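You operate a simulated robot arm through the tools that you are given. There is no shell and no other tool. Be economical: measure what you need, move in short steps, check, and stop when the job is done.

You run a simulated two-armed robot. Do the job below in one go: nothing can be reset, and whatever is moved stays where it is left.

TASK
Take the lid off the white tub labelled "25" on the top of the sheet table and lay it down there.

It is judged by the outcome, as a careful person would: the job done as asked, and still so three seconds after it is handed in. It fails if anything else is knocked over, pushed out of place, dropped, spilled or broken. A push-on lid holds only when it is set on centred and level and pressed home; a screw cap is set on level and turned clockwise until tight. Flat cloth is picked up by pressing the open fingertips on it (5 to 10 N) and closing them slowly along it; thin cloth reads only 2 to 8 mm in the jaws.

THE ROBOT
Two 6-joint arms with two-finger parallel grippers on one trunk, on a base that drives. Base frame: it is fixed to the floor where the robot stands at the start and does not move with it; the origin is under the middle of the robot, x ahead of it, y to its left, z up; the surface under the hand at the start is at about z = 0.8. Readings come in m, rad, newtons and seconds.
The left shoulder is at the start at [0.06, 0.187, 1.097], the right one opposite. With the tool pointing down near the work surface each hand reaches from about 0.26 to 0.62 m from the robot's upright axis, wherever it stands, measured 20 degrees to its own side. Payload 1.57 kg a hand.
The tool frame of a hand sits at the grasp point between the pads (the TCP): z along the fingers, y along the line on which they close. The tips reach 0.03 m beyond it. The gripper opens to 0.11 m. The fingers are 0.024 m wide and 0.012 m thick; the gripper's body (0.048 by 0.112 m) begins 0.078 m behind the TCP.
Orientation is told as [roll, pitch, yaw] about the base's x, y, z axes, in that order, counted from this pose: with the fingers straight down and closing along the base's y, the tool's x points along the base's -x, its y along +y and its z along -z.

THE INTERFACE
- The arms move only by the tool apply_moves. It takes "left_series", "right_series" or both (then of equal length, played together; a hand with none holds still); each is a list that holds one entry, the list of rows, each a list of 6 numbers: the shift along the base's x, y, z in cm, then the turn, a rotation vector about the base's x, y, z in rad. In form: [[[dx, dy, dz, rx, ry, rz], ...]]. A call has 1 to 20 rows; each row is the pose to reach, as a shift and turn from the pose commanded when the call began. "left_grip" and "right_grip" are, for a hand that has rows, the gripper command, from -1 (shut) to 1 (fully open), values between in proportion, set as the call begins (left out, the last holds). A row lasts 0.2 s, in which the tool goes at most 0.05 m and 0.15 rad; a call with a longer step from one row to the next is refused whole, and so is a gripper value outside its range. Where a pose cannot be reached the arm comes as near as it can. A force on the tool above 40 N (or 10 N above the force at the start of the call, whichever is more), or a blocked arm, ends the call early, and 0.2 s more pass. Each finger travels about 0.153 m/s and halts on what it meets, pressing with about 21 N; the grip force reading is that of the motor and also rises with nothing between the fingers. The clock runs only during rows and for 0.2 s after the last one: add rows that repeat a pose to give the fingers time. The reply holds the time, the measured pose of the TCP, the force on the tool along the base axes, the opening and the grip force, in the units named above and with some noise, with the torque about the TCP (base axes, N m) and any sound that the robot's microphone picked up, and new pictures: "pictures" is both (left out), scene, wrist or none (wrist: the cameras of the hands that moved).
- Cameras (640 x 400 px; columns grow to the right, rows downward): "scene" is now at [0.0145, -0.0055, 1.6342]; the picture's right is [-0.09, -1.00, 0.00], its down [-0.79, 0.07, -0.61] and it looks along [0.61, -0.05, -0.79] (base axes); focal length 286 px, centre (320, 200). "left" rides on the left gripper at [0.07, -0.016, -0.141] in its tool frame; the picture's right is [0.23, 0.97, 0.00], its down [-0.86, 0.20, -0.48] and it looks along [-0.47, 0.11, 0.88] (tool axes); focal length 222 px, centre (320, 200). "right" rides on the right gripper at [0.07, 0.016, -0.141] in its tool frame; the picture's right is [-0.23, 0.97, 0.00], its down [-0.86, -0.20, -0.48] and it looks along [-0.47, -0.11, 0.88] (tool axes); focal length 222 px, centre (320, 200). There is no depth. A picture from a camera that has moved, and an enlarged one, comes with that camera's place and axes in the base frame and with its lens.
- raise_lower(by): slides the trunk up (or, below 0, down) by that many m; the arms and the scene camera ride with it, the base frame stays. It gives what a move gives, with no picture.
- roll_base(legs): drives the robot by 1 to 6 legs, each [ahead, left, turn to the left] in m, m and rad, along the robot's own axes; the way and the turn of a leg run together, so that a leg with both is an arc; at most 1.5 m and 3.142 rad a leg. The arms and the cameras ride along, it lands a little off, and it stops where it bumps. It gives what a move gives, and a new picture of the scene camera.
- head_to(pan, tilt): turns the head with the scene camera to pan (to the left, within 1.501 rad either way) and tilt (down, from -0.506 to 1.204), counted from straight ahead of the robot. It gives what a move gives, and a new picture of the scene camera.
- close_up(camera, box): a new picture of the part [left, top, right, bottom] of that camera's present view, enlarged. No time passes.
- hand_in(): hands the job in; it is judged then, once.

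Go step by step. Nothing tells you exact positions but the pictures and the camera data: compare them with the known pose of the tool, close in by small moves and look again before you grip or let go. The budget is 120 turns and 260 pictures, counting those below and the enlarged ones. Unless the task says otherwise, let go and move clear before handing in, and close with one line.

The tools are called after "Request:" as a command line: name --argument value ..., lists and objects as JSON in quotes. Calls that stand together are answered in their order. apply_moves: Moves the arms, as the interface text tells. Its arguments: {"type":"object","properties":{"left_series":{"type":"array"},"left_grip":{"type":"number"},"right_series":{"type":"array"},"right_grip":{"type":"number"},"pictures":{"type":"string","enum":["both","scene","wrist","none"]}},"required":[]} The other tools are called the same way: raise_lower (by) slides the trunk up or down; roll_base (legs) drives the base; head_to (pan, tilt) turns the head that bears the scene camera; close_up (camera, box) takes an enlarged picture of a part of a camera's view; hand_in () hands the job in.

At the start:

```text
time_s: 0.0
left_eef_pos: [0.4586, 0.0982, 1.0459]
left_orientation: [-0.001, -0.001, -0.001]
left_force: [-0.5, 0.4, -0.3]
left_torque: [-0.01, 0.03, 0.0]
left_width: 0.1098
left_grasp_force: 0.0
right_eef_pos: [0.4001, -0.2441, 1.0498]
right_orientation: [0.001, 0.0, 0.002]
right_force: [-0.6, -0.2, -1.1]
right_torque: [0.03, -0.03, 0.02]
right_width: 0.1101
right_grasp_force: 0.0
trunk travel left (down, up): [-0.725, 0.265]
robot x, y, heading: [-0.0005, -0.0014, 0.0]
head pan, tilt: [-0.086, 0.918]
```

scene: 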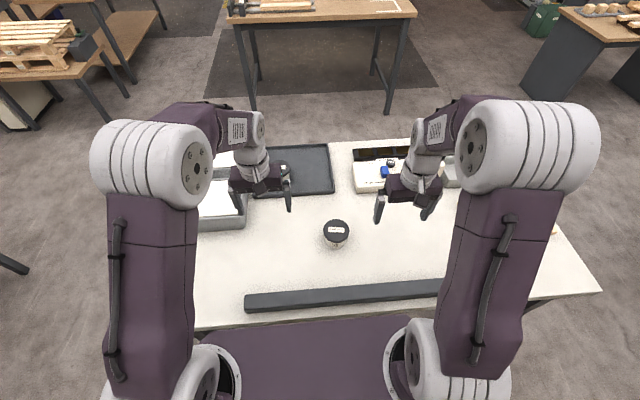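
right: 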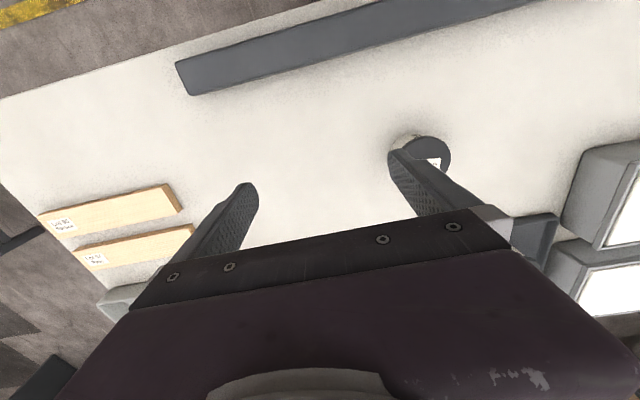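
left: 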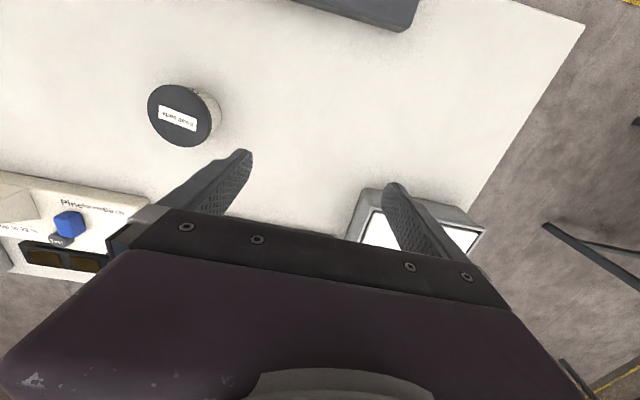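

I see a table with a dark-lidded jar in the middle, trays, a bar and a box. I need to find the tub labelled "25", so I'll take enlarged views.

Request:
close_up --camera "scene" --box '[280, 190, 400, 265]'

Request:
close_up --camera "scene" --box '[180, 120, 480, 300]'

Request:
close_up --camera "left" --box '[120, 60, 260, 160]'

```text
5.33 times, centred on (340, 228) of scene
camera zoom: at [0.0145, -0.0055, 1.6342], right [-0.09, -1.0, 0.0], down [-0.79, 0.07, -0.61], along [0.61, -0.05, -0.79], focal length 1526 px, centre (213, 53)
```

zoom: 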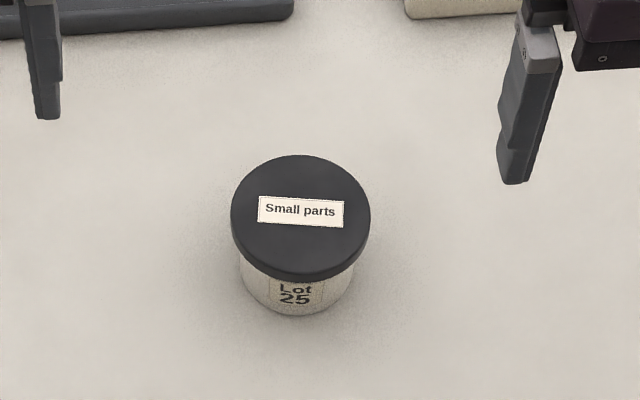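

```text
2.13 times, centred on (330, 210) of scene
camera zoom: at [0.0145, -0.0055, 1.6342], right [-0.09, -1.0, 0.0], down [-0.79, 0.07, -0.61], along [0.61, -0.05, -0.79], focal length 610 px, centre (299, 179)
```

zoom: 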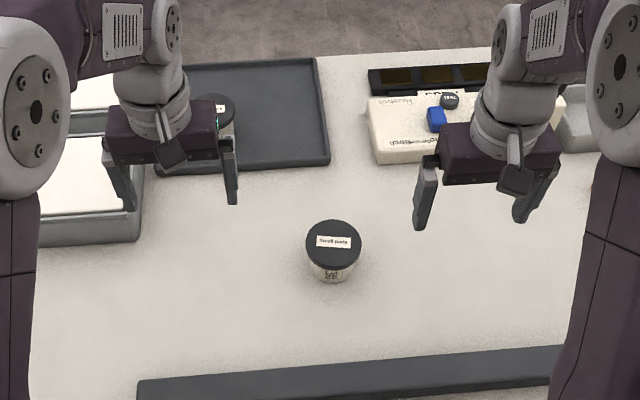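

```text
4.00 times, centred on (190, 110) of left
camera zoom: at [0.3881, 0.083, 1.1881], right [-0.23, 0.97, 0.0], down [0.86, 0.2, 0.48], along [0.47, 0.11, -0.88], focal length 888 px, centre (840, 560)
```

zoom: 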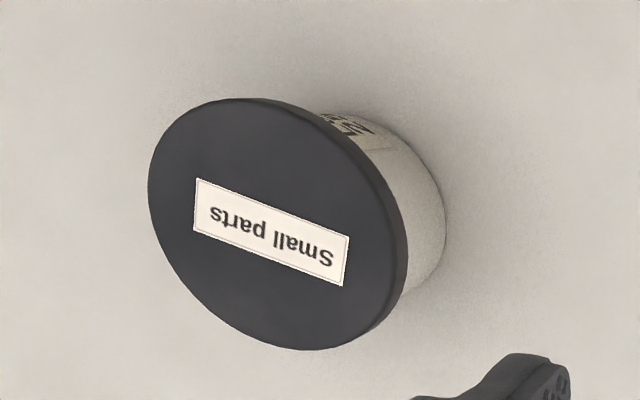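

The central tub is "Lot 25"; its lid is about 8 cm across and centred near (0.479, -0.094), with its top at about z = 0.865. I'll bring the right hand over it and shift the left hand aside a little.

Request:
apply_moves --right_series '[[[2, 4, 0, 0, 0, 0], [4, 8, 0, 0, 0, 0], [6, 12, -1, 0, 0, 0], [7.8, 15, -3, 0, 0, 0], [7.8, 15, -6, 0, 0, 0], [7.8, 15, -9, 0, 0, 0], [7.8, 15, -9, 0, 0, 0]]]' --left_series '[[[0, 2, 0, 0, 0, 0], [0, 4, 0, 0, 0, 0], [0, 6, 0, 0, 0, 0], [0, 8, 0, 0, 0, 0], [0, 8, 0, 0, 0, 0], [0, 8, 0, 0, 0, 0], [0, 8, 0, 0, 0, 0]]]' --right_grip 1

```text
time_s: 1.6
left_eef_pos: [0.4582, 0.1784, 1.0469]
left_orientation: [0.0, -0.001, 0.001]
left_force: [-0.4, -0.1, -0.3]
left_torque: [-0.01, -0.01, 0.01]
left_width: 0.1101
left_grasp_force: 0.0
right_eef_pos: [0.4782, -0.0926, 0.96]
right_orientation: [0.001, -0.001, 0.001]
right_force: [-0.6, 0.3, -0.4]
right_torque: [0.01, 0.0, 0.01]
right_width: 0.1101
right_grasp_force: 0.1
trunk travel left (down, up): [-0.725, 0.265]
robot x, y, heading: [0.004, 0.0003, 0.003]
head pan, tilt: [-0.086, 0.918]
camera scene: at [0.0143, -0.0047, 1.6342], right [-0.08, -1.0, 0.0], down [-0.79, 0.07, -0.61], along [0.61, -0.05, -0.79], focal length 286 px, centre (320, 200)
camera right: at [0.409, -0.0765, 1.1023], right [0.23, 0.97, 0.0], down [0.85, -0.2, 0.48], along [0.47, -0.11, -0.88], focal length 222 px, centre (320, 200)
camera left: at [0.3883, 0.1635, 1.1885], right [-0.23, 0.97, 0.0], down [0.86, 0.2, 0.48], along [0.47, 0.11, -0.88], focal length 222 px, centre (320, 200)
```

scene: 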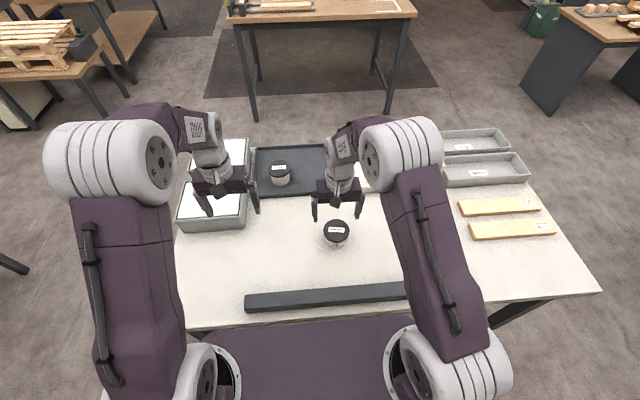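
right: 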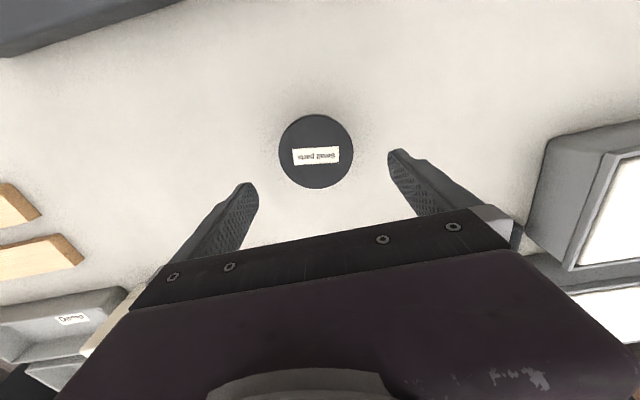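
left: 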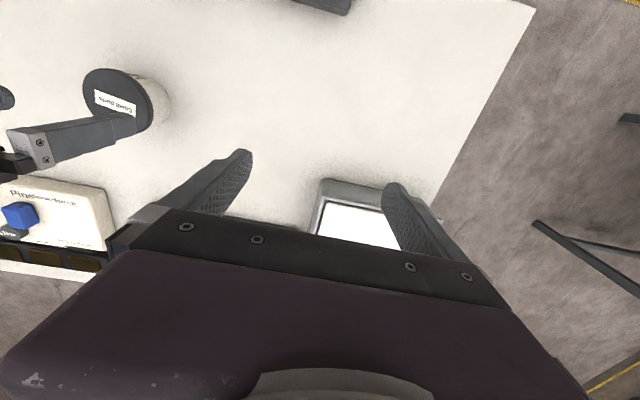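

The right hand is nearly centred over the lid (centre about (0.477, -0.096), top about 0.863). I'll go down open around it to TCP z ≈ 0.866 and check.

Request:
apply_moves --right_series '[[[0, -0.3, -2, 0, 0, 0], [0, -0.3, -4, 0, 0, 0], [0, -0.3, -5.5, 0, 0, 0], [0, -0.3, -7, 0, 0, 0], [0, -0.3, -8, 0, 0, 0], [0, -0.3, -9, 0, 0, 0], [0, -0.3, -9.4, 0, 0, 0], [0, -0.3, -9.4, 0, 0, 0]]]' --pictures "both"

Request:
close_up --camera "left" --box '[0, 40, 220, 180]'

Request:
close_up --camera "scene" --box '[280, 180, 400, 260]'

```text
time_s: 3.4
left_eef_pos: [0.4588, 0.178, 1.0467]
left_orientation: [0.0, 0.0, 0.0]
left_force: [-0.3, -0.3, -0.3]
left_torque: [-0.03, 0.03, 0.0]
left_width: 0.11
left_grasp_force: 0.0
right_eef_pos: [0.4788, -0.0955, 0.8654]
right_orientation: [0.001, 0.0, 0.001]
right_force: [-1.1, 0.0, 1.0]
right_torque: [0.0, -0.02, 0.0]
right_width: 0.1102
right_grasp_force: 0.1
trunk travel left (down, up): [-0.725, 0.265]
robot x, y, heading: [0.0007, 0.0023, 0.0]
head pan, tilt: [-0.086, 0.918]
camera scene: at [0.0144, -0.0054, 1.6342], right [-0.09, -1.0, 0.0], down [-0.79, 0.07, -0.61], along [0.61, -0.05, -0.79], focal length 286 px, centre (320, 200)
camera right: at [0.4093, -0.0798, 1.0083], right [0.23, 0.97, 0.0], down [0.85, -0.2, 0.48], along [0.47, -0.11, -0.88], focal length 222 px, centre (320, 200)
```

scene: 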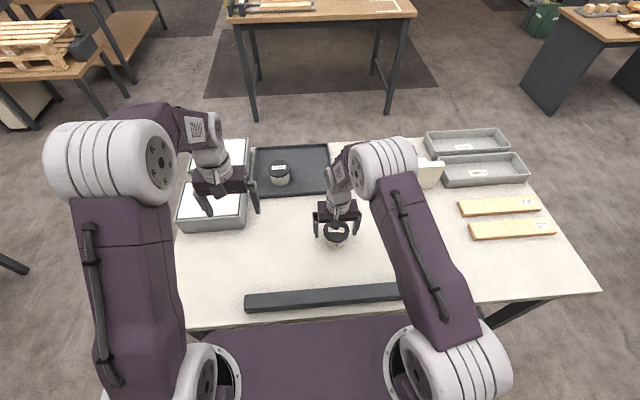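
right: 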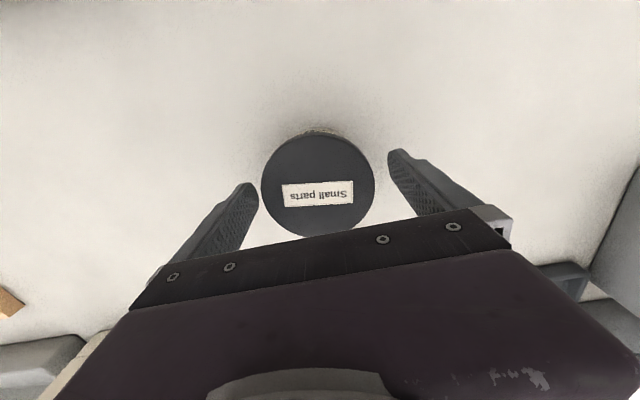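

```text
2.86 times, centred on (110, 110) of left
camera zoom: at [0.3884, 0.1629, 1.1885], right [-0.23, 0.97, 0.0], down [0.86, 0.2, 0.48], along [0.47, 0.11, -0.88], focal length 635 px, centre (920, 457)
```

zoom: 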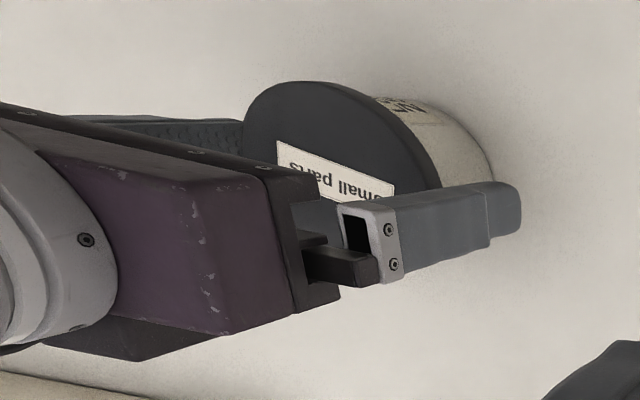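

```text
5.00 times, centred on (340, 220) of scene
camera zoom: at [0.0144, -0.0054, 1.6342], right [-0.09, -1.0, 0.0], down [-0.79, 0.07, -0.61], along [0.61, -0.05, -0.79], focal length 1430 px, centre (220, 100)
```

zoom: 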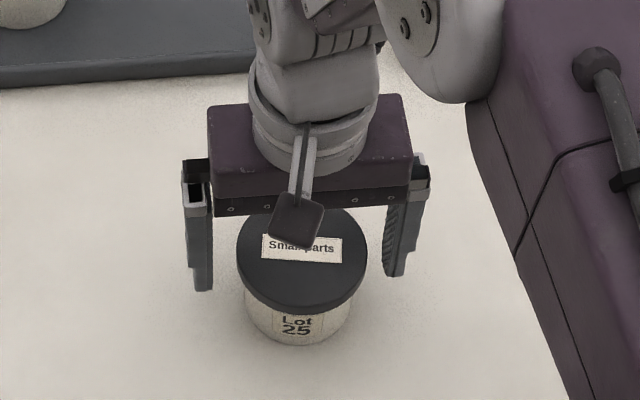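

The fingers straddle the lid and are centred to within a few millimetres. I'll trim slightly, then close.

Request:
apply_moves --right_series '[[[-0.2, -0.1, 0, 0, 0, 0], [-0.2, -0.1, 0, 0, 0, 0]]]' --right_grip 0.65 --pictures "none"

Request:
apply_moves --right_series '[[[0, 0, 0, 0, 0, 0], [0, 0, 0, 0, 0, 0], [0, 0, 0, 0, 0, 0]]]' --right_grip -1 --pictures "both"

```text
time_s: 4.0
left_eef_pos: [0.4575, 0.1786, 1.0459]
left_orientation: [0.001, 0.001, 0.0]
left_force: [-0.9, 0.7, 0.6]
left_torque: [0.01, -0.01, -0.01]
left_width: 0.1099
left_grasp_force: 0.1
right_eef_pos: [0.4767, -0.0961, 0.8666]
right_orientation: [-0.002, 0.0, 0.001]
right_force: [0.1, 0.1, 0.2]
right_torque: [0.01, 0.02, -0.02]
right_width: 0.0909
right_grasp_force: 0.1
trunk travel left (down, up): [-0.725, 0.265]
robot x, y, heading: [-0.0023, -0.0045, 0.0]
head pan, tilt: [-0.086, 0.918]
```

```text
time_s: 4.8
left_eef_pos: [0.4591, 0.1782, 1.047]
left_orientation: [-0.002, 0.0, -0.001]
left_force: [-0.2, -0.1, -0.2]
left_torque: [0.01, -0.03, -0.01]
left_width: 0.11
left_grasp_force: 0.0
right_eef_pos: [0.4751, -0.0974, 0.8647]
right_orientation: [0.0, 0.001, -0.001]
right_force: [1.0, -0.3, -0.3]
right_torque: [0.01, 0.0, 0.02]
right_width: 0.0843
right_grasp_force: 21.0
trunk travel left (down, up): [-0.725, 0.265]
robot x, y, heading: [-0.0011, -0.0002, 0.003]
head pan, tilt: [-0.086, 0.918]
camera scene: at [0.0147, -0.0055, 1.6342], right [-0.09, -1.0, 0.0], down [-0.79, 0.07, -0.61], along [0.61, -0.05, -0.79], focal length 286 px, centre (320, 200)
camera right: at [0.4072, -0.0808, 1.0083], right [0.23, 0.97, 0.0], down [0.86, -0.2, 0.48], along [0.47, -0.11, -0.88], focal length 222 px, centre (320, 200)
```

scene: 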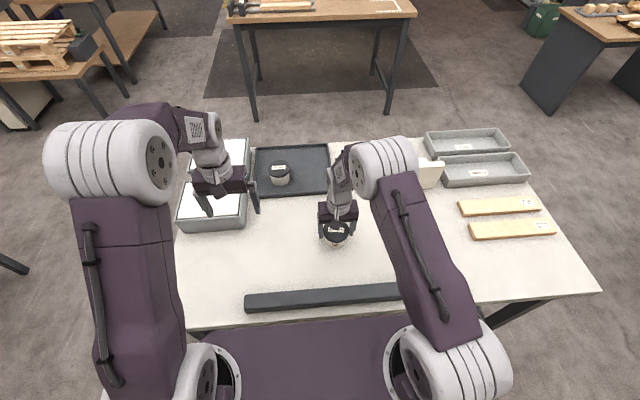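
right: 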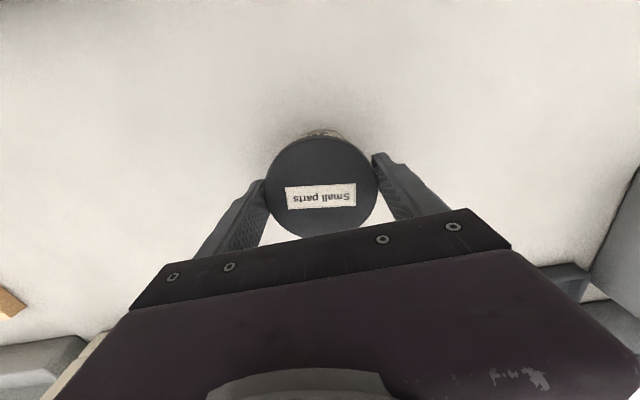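

The lid is gripped at 0.084 m width with 21 N. I'll do a small test lift of 6 mm to see whether it comes free or the tub comes along.

Request:
apply_moves --right_series '[[[0, 0, 0.2, 0, 0, 0], [0, 0, 0.4, 0, 0, 0], [0, 0, 0.6, 0, 0, 0], [0, 0, 0.6, 0, 0, 0]]]' --pictures "none"

Request:
close_up --camera "left" --box '[0, 40, 220, 180]'

Request:
close_up --camera "scene" --box '[280, 180, 400, 260]'

```text
time_s: 5.8
left_eef_pos: [0.4577, 0.1788, 1.0467]
left_orientation: [0.0, 0.0, 0.001]
left_force: [-0.3, 0.0, 0.3]
left_torque: [0.0, 0.03, 0.0]
left_width: 0.1103
left_grasp_force: 0.0
right_eef_pos: [0.4768, -0.0961, 0.8718]
right_orientation: [-0.001, 0.0, 0.0]
right_force: [0.8, -0.5, -1.3]
right_torque: [-0.01, 0.0, -0.01]
right_width: 0.0842
right_grasp_force: 20.9
trunk travel left (down, up): [-0.725, 0.265]
robot x, y, heading: [-0.0024, -0.0012, 0.001]
head pan, tilt: [-0.086, 0.918]
```

```text
2.86 times, centred on (110, 110) of left
camera zoom: at [0.3886, 0.1629, 1.1884], right [-0.23, 0.97, 0.0], down [0.86, 0.2, 0.48], along [0.47, 0.11, -0.88], focal length 635 px, centre (920, 457)
```

zoom: 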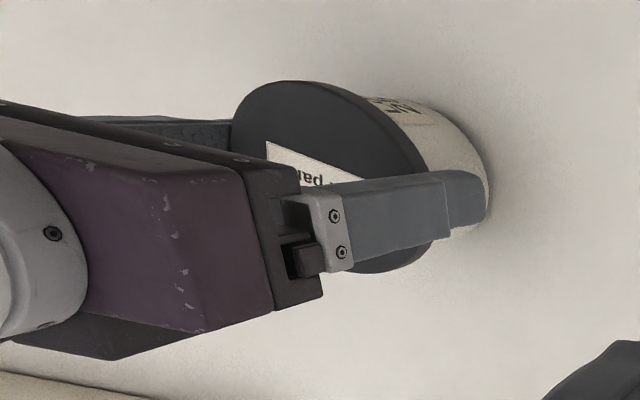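

```text
5.00 times, centred on (340, 220) of scene
camera zoom: at [0.0148, -0.0055, 1.6342], right [-0.09, -1.0, 0.0], down [-0.79, 0.07, -0.61], along [0.61, -0.05, -0.79], focal length 1430 px, centre (220, 100)
```

zoom: 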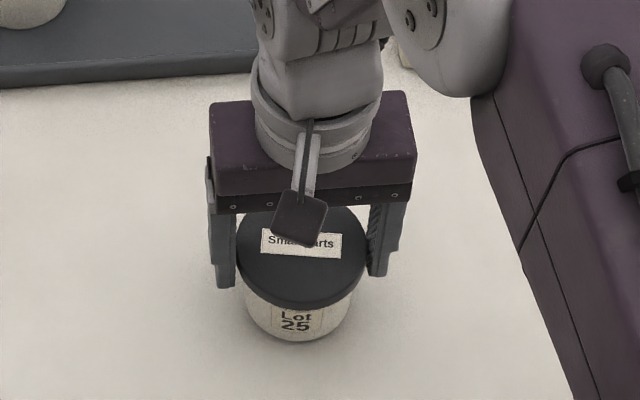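

The tub lifted along with the lid (it pulls only about 1.5 N), so the lid holds firmly and the tub needs to be held. I'll set it back down, and with the left hand touch a free patch of table to learn its height before gripping the tub body from the left side.

Request:
apply_moves --right_series '[[[0, 0, -0.3, 0, 0, 0], [0, 0, -0.6, 0, 0, 0], [0, 0, -0.6, 0, 0, 0], [0, 0, -0.6, 0, 0, 0], [0, 0, -0.6, 0, 0, 0], [0, 0, -0.6, 0, 0, 0], [0, 0, -0.6, 0, 0, 0]]]' --left_series '[[[-1, -2, -3, 0, 0, 0], [-2, -5, -6, 0, 0, 0], [-3, -8, -9, 0, 0, 0], [-3, -9, -12, 0, 0, 0], [-3, -9, -15, 0, 0, 0], [-3, -9, -18, 0, 0, 0], [-3, -9, -18.5, 0, 0, 0]]]' --pictures "both"

```text
time_s: 7.4
left_eef_pos: [0.4283, 0.0884, 0.8617]
left_orientation: [0.0, 0.0, 0.0]
left_force: [-0.3, -0.3, -0.3]
left_torque: [0.0, 0.0, 0.02]
left_width: 0.11
left_grasp_force: 0.2
right_eef_pos: [0.4757, -0.0973, 0.8647]
right_orientation: [0.0, 0.0, 0.0]
right_force: [-0.7, -0.8, -0.8]
right_torque: [0.01, -0.02, 0.02]
right_width: 0.0841
right_grasp_force: 20.7
trunk travel left (down, up): [-0.725, 0.265]
robot x, y, heading: [0.0018, 0.0013, 0.001]
head pan, tilt: [-0.086, 0.918]
camera scene: at [0.0147, -0.0054, 1.6342], right [-0.09, -1.0, 0.0], down [-0.79, 0.07, -0.61], along [0.61, -0.05, -0.79], focal length 286 px, centre (320, 200)
camera right: at [0.4069, -0.0812, 1.0083], right [0.23, 0.97, 0.0], down [0.86, -0.2, 0.48], along [0.47, -0.11, -0.88], focal length 222 px, centre (320, 200)
camera left: at [0.3583, 0.0725, 1.0029], right [-0.23, 0.97, 0.0], down [0.85, 0.2, 0.48], along [0.47, 0.11, -0.88], focal length 222 px, centre (320, 200)
```

scene: 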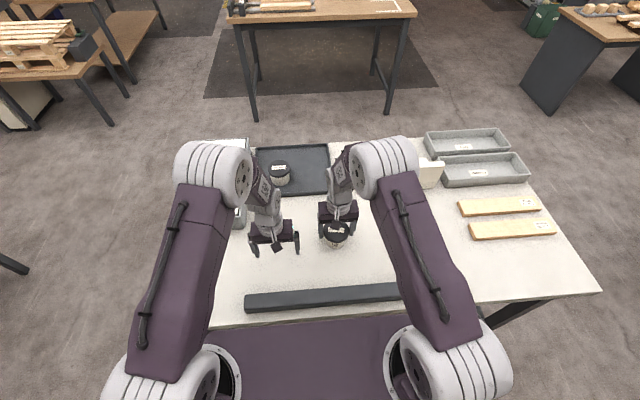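
right: 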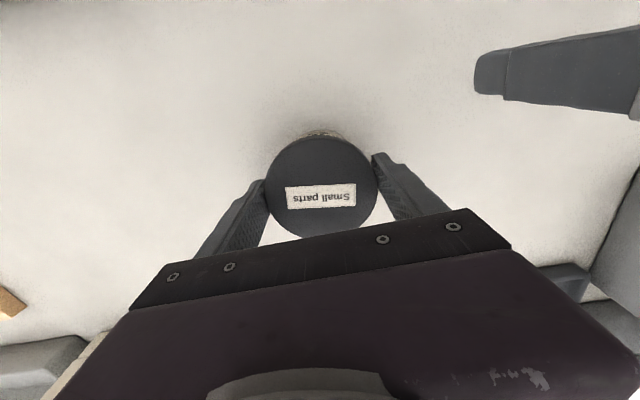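
left: 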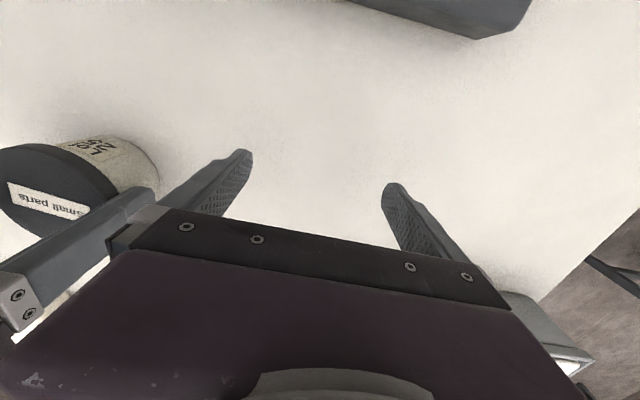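

The left fingertips are at about z = 0.832 over bare table. I'll feel down slowly.

Request:
apply_moves --left_series '[[[0, 0, -0.2, 0, 0, 0], [0, 0, -0.4, 0, 0, 0], [0, 0, -0.6, 0, 0, 0], [0, 0, -0.8, 0, 0, 0], [0, 0, -1.0, 0, 0, 0], [0, 0, -1.2, 0, 0, 0], [0, 0, -1.4, 0, 0, 0], [0, 0, -1.6, 0, 0, 0], [0, 0, -1.8, 0, 0, 0], [0, 0, -2.0, 0, 0, 0], [0, 0, -2.2, 0, 0, 0], [0, 0, -2.4, 0, 0, 0]]]' --pictures "none"

```text
time_s: 10.0
left_eef_pos: [0.4289, 0.0886, 0.8383]
left_orientation: [0.0, -0.001, -0.001]
left_force: [-0.1, -0.3, -0.3]
left_torque: [0.01, -0.02, 0.01]
left_width: 0.11
left_grasp_force: 0.0
right_eef_pos: [0.4758, -0.0974, 0.8663]
right_orientation: [0.0, 0.0, 0.0]
right_force: [-0.3, -0.3, -0.8]
right_torque: [0.0, 0.0, 0.03]
right_width: 0.0843
right_grasp_force: 20.9
trunk travel left (down, up): [-0.725, 0.265]
robot x, y, heading: [-0.0017, -0.0008, 0.0]
head pan, tilt: [-0.086, 0.918]
```

Request:
apply_moves --left_series '[[[0, 0, -0.2, 0, 0, 0], [0, 0, -0.4, 0, 0, 0], [0, 0, -0.6, 0, 0, 0], [0, 0, -0.8, 0, 0, 0], [0, 0, -1.0, 0, 0, 0], [0, 0, -1.2, 0, 0, 0]]]' --pictures "none"

```text
time_s: 11.4
left_eef_pos: [0.4282, 0.088, 0.8307]
left_orientation: [0.0, -0.004, 0.0]
left_force: [-6.0, 2.8, 26.6]
left_torque: [0.53, 0.47, -0.01]
left_width: 0.11
left_grasp_force: 0.0
right_eef_pos: [0.473, -0.0979, 0.8671]
right_orientation: [0.0, -0.002, 0.001]
right_force: [0.2, -0.8, -1.6]
right_torque: [0.02, -0.02, 0.01]
right_width: 0.0842
right_grasp_force: 21.2
trunk travel left (down, up): [-0.725, 0.265]
robot x, y, heading: [-0.0015, 0.0013, 0.003]
head pan, tilt: [-0.086, 0.918]
stopped in row 6 (left hand): the force on the tool passed its limit at 44 N (the readings are from after the stop); the commanded pose is now the measured one
```

The table top is at z ≈ 0.80, so the tub body spans about 0.80–0.85. I'll raise the left hand and turn it so the fingers point to the right (toward -y), tilted 30° down and closing along x, well away from the tub.

Request:
apply_moves --left_series '[[[0, 0, 3, 0, 0, 0], [0, 1, 7, 0, 0, 0], [0, 3, 11, 0, 0, 0], [1, 5, 15, -0.0627, 0.0627, 0.1087], [2, 6, 17, -0.1255, 0.1255, 0.2174], [3, 6, 17, -0.1882, 0.1882, 0.326], [4, 6, 17, -0.251, 0.251, 0.4347], [4.8, 6, 17, -0.3137, 0.3137, 0.5434], [4.8, 6, 17, -0.3765, 0.3765, 0.6521], [4.8, 6, 17, -0.4392, 0.4392, 0.7607], [4.8, 6, 17, -0.502, 0.502, 0.8694], [4.8, 6, 17, -0.5647, 0.5647, 0.9781], [4.8, 6, 17, -0.6275, 0.6275, 1.0868], [4.8, 6, 17, -0.6902, 0.6902, 1.1954], [4.8, 6, 17, -0.753, 0.753, 1.3041], [4.8, 6, 17, -0.8157, 0.8157, 1.4128], [4.8, 6, 17, -0.8157, 0.8157, 1.4128]]]' --left_grip 1 --pictures "both"

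```text
time_s: 15.0
left_eef_pos: [0.4785, 0.1495, 0.9977]
left_orientation: [0.003, 1.044, 1.574]
left_force: [0.1, -0.2, 0.2]
left_torque: [-0.01, -0.02, 0.0]
left_width: 0.1099
left_grasp_force: 0.1
right_eef_pos: [0.4754, -0.0972, 0.8655]
right_orientation: [-0.001, 0.0, 0.0]
right_force: [0.5, 0.8, -0.5]
right_torque: [-0.02, -0.03, 0.01]
right_width: 0.084
right_grasp_force: 21.3
trunk travel left (down, up): [-0.725, 0.265]
robot x, y, heading: [-0.0019, 0.0032, 0.003]
head pan, tilt: [-0.086, 0.918]
camera scene: at [0.0146, -0.0054, 1.6342], right [-0.08, -1.0, 0.0], down [-0.79, 0.07, -0.61], along [0.61, -0.05, -0.79], focal length 286 px, centre (320, 200)
camera left: at [0.4943, 0.2367, 1.1292], right [-0.97, -0.12, 0.2], down [-0.2, 0.84, -0.5], along [-0.11, -0.52, -0.84], focal length 222 px, centre (320, 200)
```

scene: 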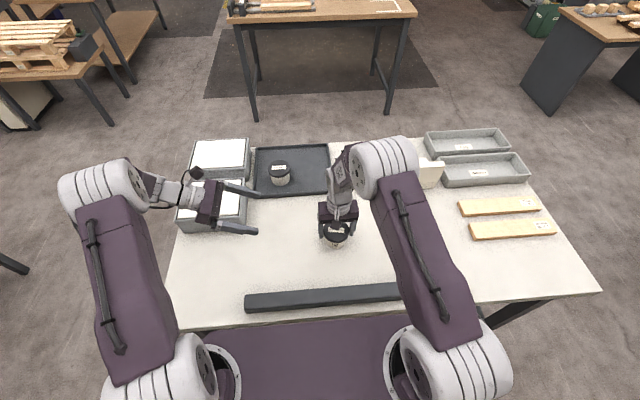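
left: 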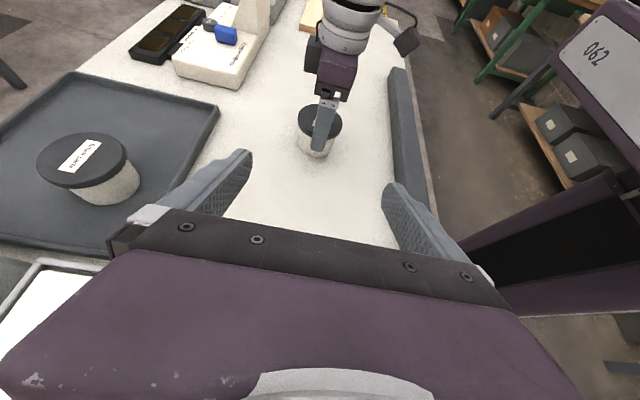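

The left hand is oriented as wanted, with the tub ahead of its fingers. I'll advance along the finger direction to a point about 12 cm short of the grip.

Request:
apply_moves --left_series '[[[-0.2, 0, -3, 0, 0, 0], [-0.2, -3, -4.7, 0, 0, 0], [-0.2, -6, -6.5, 0, 0, 0], [-0.2, -9, -8.2, 0, 0, 0], [-0.2, -11, -9.35, 0, 0, 0], [-0.2, -13.2, -10.6, 0, 0, 0], [-0.2, -13.2, -10.6, 0, 0, 0]]]' --pictures "both"

Request:
close_up --camera "left" --box '[200, 80, 440, 230]'

Request:
close_up --camera "scene" --box '[220, 170, 380, 270]'

```text
time_s: 16.6
left_eef_pos: [0.4771, 0.0173, 0.8931]
left_orientation: [-0.001, 1.041, 1.572]
left_force: [-0.7, -0.4, -1.0]
left_torque: [-0.02, 0.0, -0.01]
left_width: 0.1099
left_grasp_force: 0.0
right_eef_pos: [0.4763, -0.097, 0.8656]
right_orientation: [-0.001, 0.0, 0.0]
right_force: [0.8, -0.1, -0.2]
right_torque: [-0.01, -0.01, -0.02]
right_width: 0.084
right_grasp_force: 21.2
trunk travel left (down, up): [-0.725, 0.265]
robot x, y, heading: [0.0029, 0.0008, -0.002]
head pan, tilt: [-0.086, 0.918]
camera scene: at [0.0146, -0.0052, 1.6342], right [-0.08, -1.0, 0.0], down [-0.79, 0.07, -0.61], along [0.61, -0.05, -0.79], focal length 286 px, centre (320, 200)
camera left: at [0.4927, 0.1043, 1.0234], right [-0.97, -0.12, 0.2], down [-0.2, 0.84, -0.5], along [-0.11, -0.52, -0.85], focal length 222 px, centre (320, 200)
```

scene: 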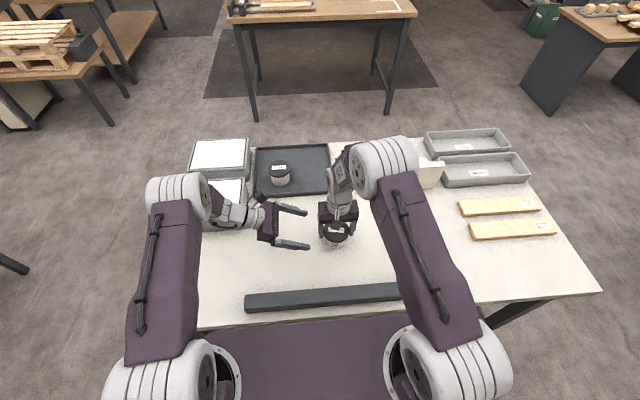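
left: 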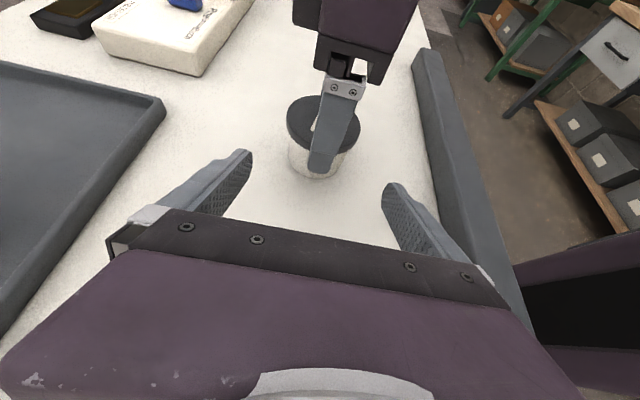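

```text
2.67 times, centred on (320, 155) of left
camera zoom: at [0.4927, 0.1043, 1.0234], right [-0.97, -0.12, 0.2], down [-0.2, 0.84, -0.5], along [-0.11, -0.52, -0.85], focal length 592 px, centre (320, 320)
```

zoom: 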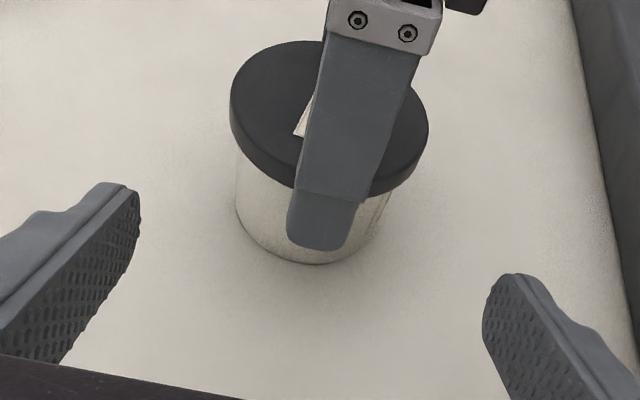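

```text
4.00 times, centred on (300, 220) of scene
camera zoom: at [0.0146, -0.0052, 1.6342], right [-0.08, -1.0, 0.0], down [-0.79, 0.07, -0.61], along [0.61, -0.05, -0.79], focal length 1144 px, centre (400, 120)
```

zoom: 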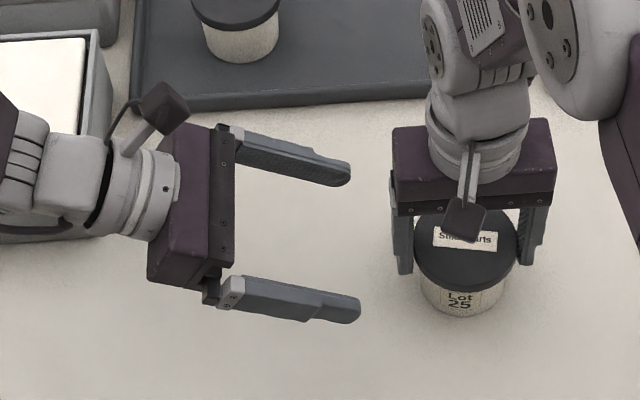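

The tub sits squarely between the left fingers' paths, with the right finger between them. I'll advance to the grip position in small steps.

Request:
apply_moves --left_series '[[[0, -1.5, -0.87, 0, 0, 0], [0, -3, -1.74, 0, 0, 0], [0, -4.5, -2.6, 0, 0, 0], [0, -6, -3.48, 0, 0, 0], [0, -7.5, -4.35, 0, 0, 0], [0, -8.5, -4.9, 0, 0, 0], [0, -8.5, -4.9, 0, 0, 0]]]' --pictures "both"

Request:
close_up --camera "scene" --box '[260, 180, 380, 260]'

```text
time_s: 18.2
left_eef_pos: [0.4758, -0.0668, 0.8419]
left_orientation: [0.0, 1.044, 1.573]
left_force: [0.2, 0.3, -0.7]
left_torque: [0.01, -0.04, 0.0]
left_width: 0.1101
left_grasp_force: 0.1
right_eef_pos: [0.4776, -0.0978, 0.8657]
right_orientation: [0.0, 0.0, -0.001]
right_force: [-0.3, 0.0, -0.1]
right_torque: [0.01, 0.01, 0.01]
right_width: 0.0834
right_grasp_force: 21.1
trunk travel left (down, up): [-0.725, 0.265]
robot x, y, heading: [0.0009, -0.0012, 0.0]
head pan, tilt: [-0.086, 0.918]
camera scene: at [0.0146, -0.0053, 1.6342], right [-0.08, -1.0, 0.0], down [-0.79, 0.07, -0.61], along [0.61, -0.05, -0.79], focal length 286 px, centre (320, 200)
camera left: at [0.4918, 0.0195, 0.9735], right [-0.97, -0.12, 0.2], down [-0.2, 0.84, -0.5], along [-0.11, -0.52, -0.84], focal length 222 px, centre (320, 200)
```

scene: 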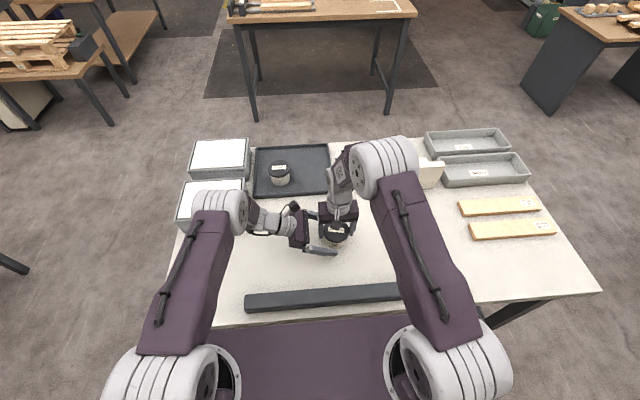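
left: 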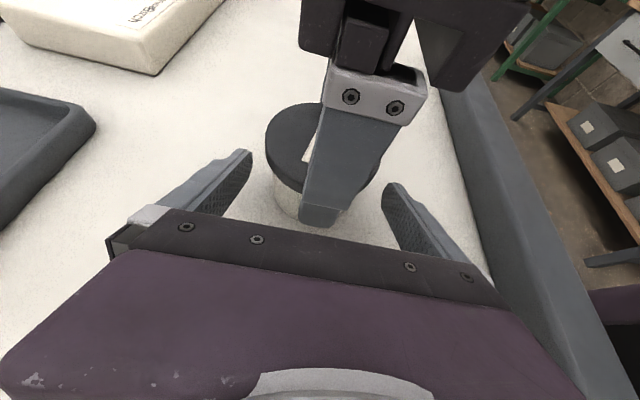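

```text
5.00 times, centred on (320, 220) of scene
camera zoom: at [0.0146, -0.0053, 1.6342], right [-0.08, -1.0, 0.0], down [-0.79, 0.07, -0.61], along [0.61, -0.05, -0.79], focal length 1430 px, centre (320, 100)
```

zoom: 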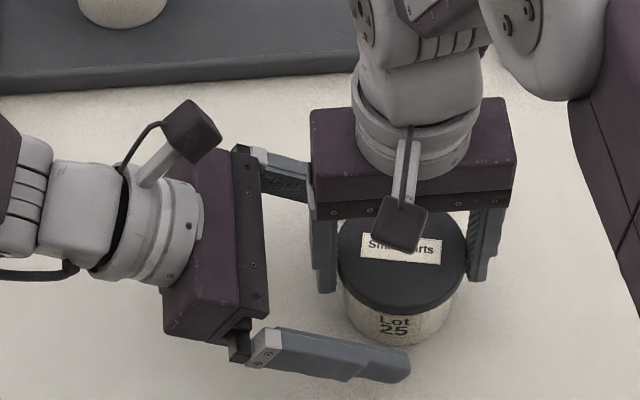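

Everything is clear. I'll make the last 2 cm and recheck.

Request:
apply_moves --left_series '[[[0, -0.7, -0.42, 0, 0, 0], [0, -1.4, -0.85, 0, 0, 0], [0, -2.1, -1.3, 0, 0, 0], [0, -2.1, -1.3, 0, 0, 0]]]' --pictures "none"

Request:
close_up --camera "scene" --box '[270, 190, 390, 270]'

Request:
close_up --camera "left" --box '[180, 60, 460, 235]'

```text
time_s: 19.2
left_eef_pos: [0.476, -0.0892, 0.8294]
left_orientation: [0.0, 1.042, 1.572]
left_force: [-0.1, 0.3, -0.5]
left_torque: [-0.02, 0.01, 0.02]
left_width: 0.1098
left_grasp_force: 0.0
right_eef_pos: [0.4777, -0.0978, 0.8653]
right_orientation: [0.001, -0.001, 0.001]
right_force: [-0.4, 0.1, 0.4]
right_torque: [-0.03, 0.03, 0.01]
right_width: 0.0834
right_grasp_force: 20.9
trunk travel left (down, up): [-0.725, 0.265]
robot x, y, heading: [-0.0024, -0.0034, 0.002]
head pan, tilt: [-0.086, 0.918]
```

```text
5.00 times, centred on (330, 230) of scene
camera zoom: at [0.0146, -0.0053, 1.6342], right [-0.08, -1.0, 0.0], down [-0.79, 0.07, -0.61], along [0.61, -0.05, -0.79], focal length 1430 px, centre (270, 50)
```

zoom: 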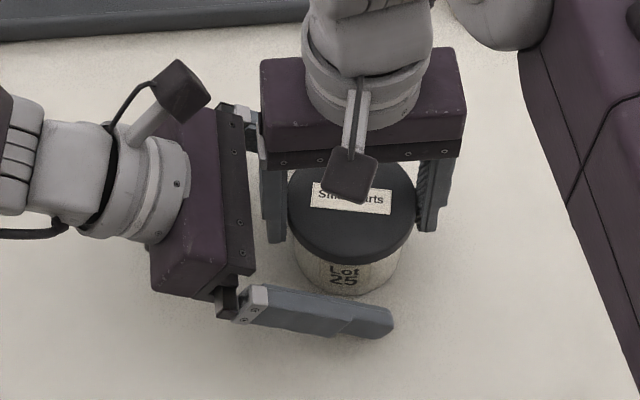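

```text
2.29 times, centred on (320, 148) of left
camera zoom: at [0.4921, -0.0018, 0.9612], right [-0.97, -0.12, 0.2], down [-0.2, 0.84, -0.5], along [-0.11, -0.52, -0.84], focal length 508 px, centre (320, 320)
```

zoom: 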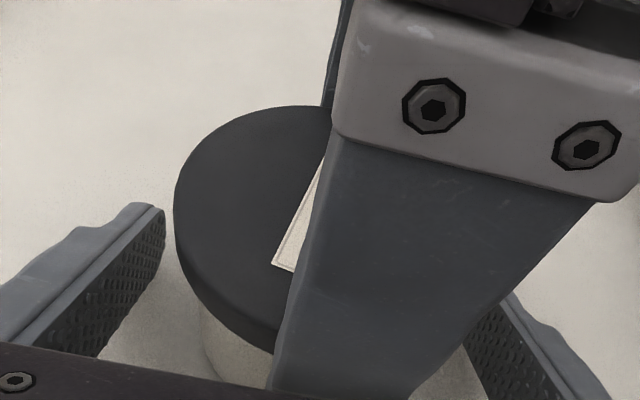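

The left fingers flank the tub body below the lid. I'll close them on it.

Request:
apply_moves --left_series '[[[0, 0, 0, 0, 0, 0], [0, 0, 0, 0, 0, 0]]]' --left_grip 0.5 --pictures "none"

Request:
apply_moves --left_series '[[[0, 0, 0, 0, 0, 0], [0, 0, 0, 0, 0, 0], [0, 0, 0, 0, 0, 0]]]' --left_grip -1 --pictures "none"

Request:
close_up --camera "scene" --box '[270, 190, 390, 270]'

Request:
close_up --camera "left" --box '[180, 60, 460, 235]'

```text
time_s: 19.8
left_eef_pos: [0.4753, -0.0887, 0.829]
left_orientation: [0.001, 1.044, 1.572]
left_force: [-0.5, 0.1, 0.8]
left_torque: [0.03, -0.02, 0.01]
left_width: 0.0825
left_grasp_force: 0.1
right_eef_pos: [0.4767, -0.0958, 0.8652]
right_orientation: [-0.001, -0.001, 0.0]
right_force: [0.5, 0.0, -0.2]
right_torque: [-0.04, -0.02, 0.01]
right_width: 0.0832
right_grasp_force: 21.0
trunk travel left (down, up): [-0.725, 0.265]
robot x, y, heading: [0.0004, 0.0037, -0.001]
head pan, tilt: [-0.086, 0.918]
```

```text
time_s: 20.6
left_eef_pos: [0.4772, -0.089, 0.8309]
left_orientation: [-0.004, 1.043, 1.572]
left_force: [19.6, -4.7, -8.3]
left_torque: [0.06, 0.31, -0.13]
left_width: 0.0701
left_grasp_force: 21.1
right_eef_pos: [0.4754, -0.0974, 0.8658]
right_orientation: [-0.001, 0.003, 0.001]
right_force: [-18.8, 6.8, 12.2]
right_torque: [0.45, 0.19, 0.3]
right_width: 0.0828
right_grasp_force: 21.0
trunk travel left (down, up): [-0.725, 0.265]
robot x, y, heading: [-0.0017, 0.0027, -0.001]
head pan, tilt: [-0.086, 0.918]
```

```text
5.00 times, centred on (330, 230) of scene
camera zoom: at [0.0143, -0.0049, 1.6342], right [-0.08, -1.0, 0.0], down [-0.79, 0.07, -0.61], along [0.61, -0.05, -0.79], focal length 1430 px, centre (270, 50)
```

zoom: 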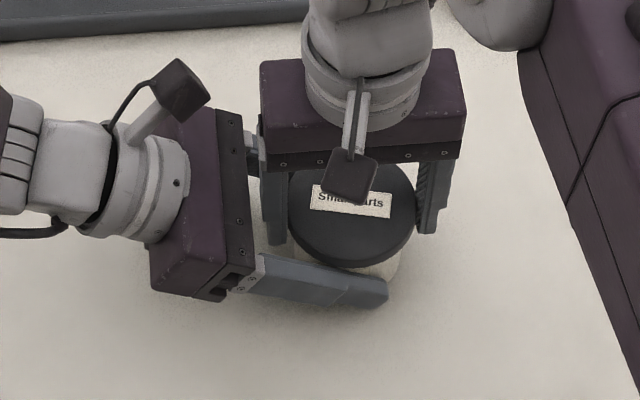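

```text
2.29 times, centred on (320, 148) of left
camera zoom: at [0.4924, -0.0012, 0.9616], right [-0.97, -0.12, 0.19], down [-0.2, 0.84, -0.5], along [-0.11, -0.52, -0.84], focal length 508 px, centre (320, 320)
```

zoom: 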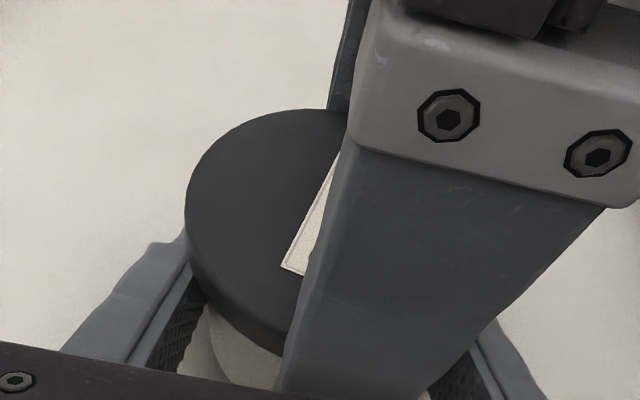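

Both hands hold now, tub 70 mm and lid 83 mm, but they strain sideways about 19 N against each other. I'll ease the left hand 1.5 mm in +x first.

Request:
apply_moves --left_series '[[[0.1, 0, 0, 0, 0, 0], [0.15, 0, 0, 0, 0, 0], [0.15, 0, 0, 0, 0, 0]]]' --pictures "none"

```text
time_s: 21.4
left_eef_pos: [0.4773, -0.0886, 0.8294]
left_orientation: [0.004, 1.045, 1.569]
left_force: [2.9, 2.9, 2.0]
left_torque: [-0.04, -0.09, 0.03]
left_width: 0.07
left_grasp_force: 20.9
right_eef_pos: [0.4782, -0.0971, 0.8659]
right_orientation: [-0.001, -0.006, -0.001]
right_force: [-1.8, -1.7, 0.1]
right_torque: [-0.01, -0.02, 0.02]
right_width: 0.0827
right_grasp_force: 20.9
trunk travel left (down, up): [-0.725, 0.265]
robot x, y, heading: [-0.0031, -0.0025, 0.001]
head pan, tilt: [-0.086, 0.918]
heard: snap
```

Forces have settled and a snap was heard, so the lid may have come loose. I'll draw the right hand up slowly with the left holding the tub.

Request:
apply_moves --right_series '[[[0, 0, 0.2, 0, 0, 0], [0, 0, 0.4, 0, 0, 0], [0, 0, 0.6, 0, 0, 0], [0, 0, 0.8, 0, 0, 0], [0, 0, 1.0, 0, 0, 0], [0, 0, 1.0, 0, 0, 0]]]' --pictures "none"

Request:
close_up --camera "scene" --box '[270, 190, 390, 270]'

Request:
close_up --camera "left" --box '[180, 60, 460, 235]'

```text
time_s: 22.8
left_eef_pos: [0.4774, -0.0886, 0.8304]
left_orientation: [0.0, 1.043, 1.57]
left_force: [-0.2, -0.6, 0.7]
left_torque: [0.01, -0.02, 0.0]
left_width: 0.0697
left_grasp_force: 20.9
right_eef_pos: [0.476, -0.0982, 0.8759]
right_orientation: [0.002, 0.0, -0.001]
right_force: [0.0, 0.1, 0.3]
right_torque: [-0.01, 0.02, 0.02]
right_width: 0.0827
right_grasp_force: 21.1
trunk travel left (down, up): [-0.725, 0.265]
robot x, y, heading: [0.0008, -0.0001, 0.001]
head pan, tilt: [-0.086, 0.918]
```

```text
5.00 times, centred on (330, 230) of scene
camera zoom: at [0.0143, -0.0054, 1.6342], right [-0.08, -1.0, 0.0], down [-0.79, 0.07, -0.61], along [0.61, -0.05, -0.79], focal length 1430 px, centre (270, 50)
```

zoom: 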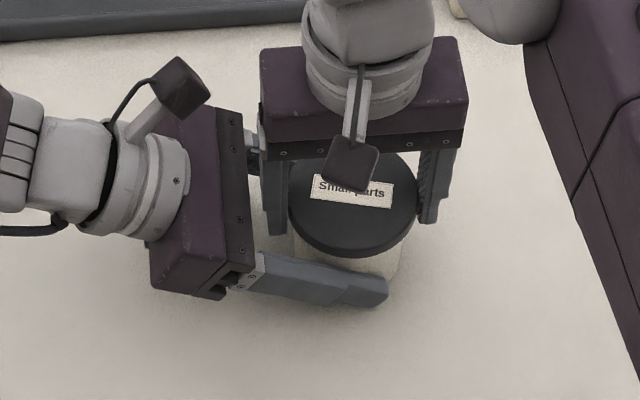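

```text
2.29 times, centred on (320, 148) of left
camera zoom: at [0.4938, -0.0016, 0.9617], right [-0.97, -0.12, 0.2], down [-0.2, 0.84, -0.5], along [-0.11, -0.52, -0.84], focal length 508 px, centre (320, 320)
```

zoom: 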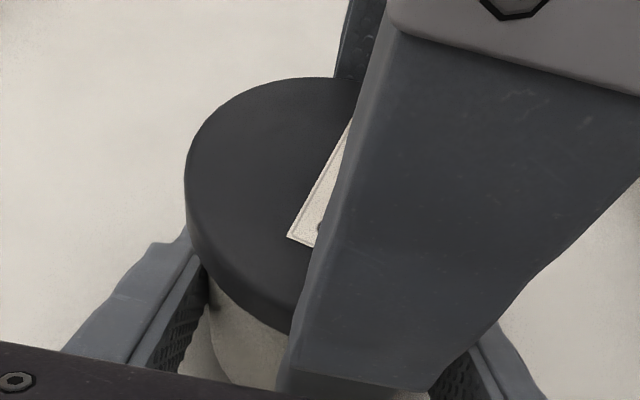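

The lid lifts freely while the tub stays in the left hand. I'll raise the lid well clear.

Request:
apply_moves --right_series '[[[0, 0, 1, 0, 0, 0], [0, -0.3, 3, 0, 0, 0], [0, -1, 5, 0, 0, 0], [0, -3, 8, 0, 0, 0], [0, -6, 10, 0, 0, 0], [-2, -9, 10, 0, 0, 0], [-4, -12, 10, 0, 0, 0], [-6, -15, 10, 0, 0, 0], [-6, -17, 10, 0, 0, 0], [-6, -17, 10, 0, 0, 0]]]' --pictures "both"

Request:
close_up --camera "scene" --box '[270, 170, 470, 295]'

```text
time_s: 25.0
left_eef_pos: [0.4775, -0.0883, 0.8295]
left_orientation: [0.0, 1.043, 1.57]
left_force: [-0.3, 0.4, 0.8]
left_torque: [-0.01, -0.06, 0.0]
left_width: 0.0698
left_grasp_force: 21.3
right_eef_pos: [0.4166, -0.2675, 0.9758]
right_orientation: [-0.001, -0.002, 0.001]
right_force: [-0.2, 0.2, -0.1]
right_torque: [0.0, 0.04, 0.04]
right_width: 0.0824
right_grasp_force: 20.8
trunk travel left (down, up): [-0.725, 0.265]
robot x, y, heading: [-0.0014, 0.0018, -0.003]
head pan, tilt: [-0.086, 0.918]
camera scene: at [0.0145, -0.0052, 1.6342], right [-0.08, -1.0, 0.0], down [-0.79, 0.07, -0.61], along [0.61, -0.05, -0.79], focal length 286 px, centre (320, 200)
camera right: at [0.347, -0.2512, 1.1186], right [0.23, 0.97, 0.0], down [0.86, -0.2, 0.48], along [0.47, -0.11, -0.88], focal length 222 px, centre (320, 200)
```

scene: 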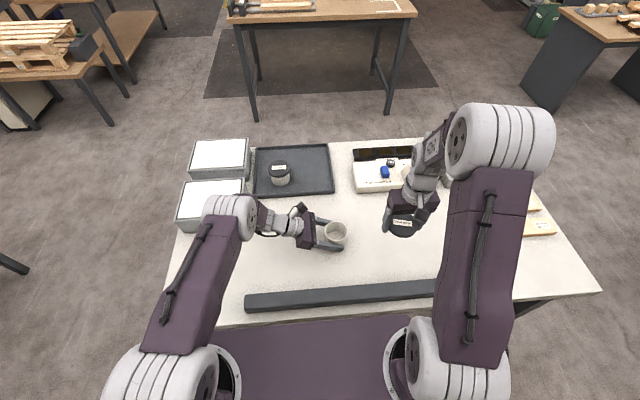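
right: 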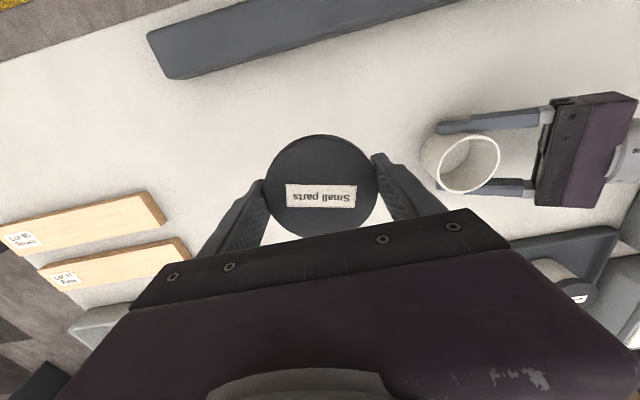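

```text
3.20 times, centred on (370, 232) of scene
camera zoom: at [0.0145, -0.0052, 1.6342], right [-0.08, -1.0, 0.0], down [-0.79, 0.07, -0.61], along [0.61, -0.05, -0.79], focal length 915 px, centre (160, 96)
```

zoom: 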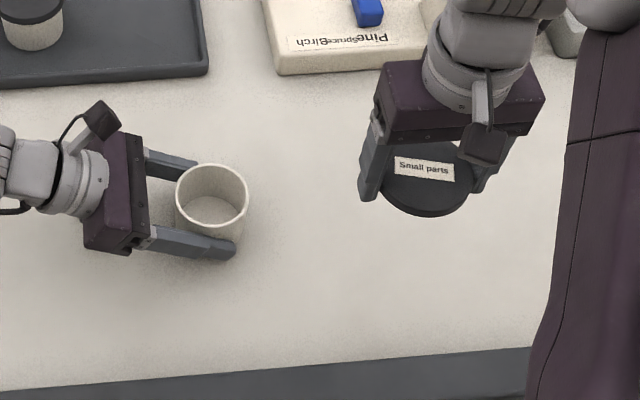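

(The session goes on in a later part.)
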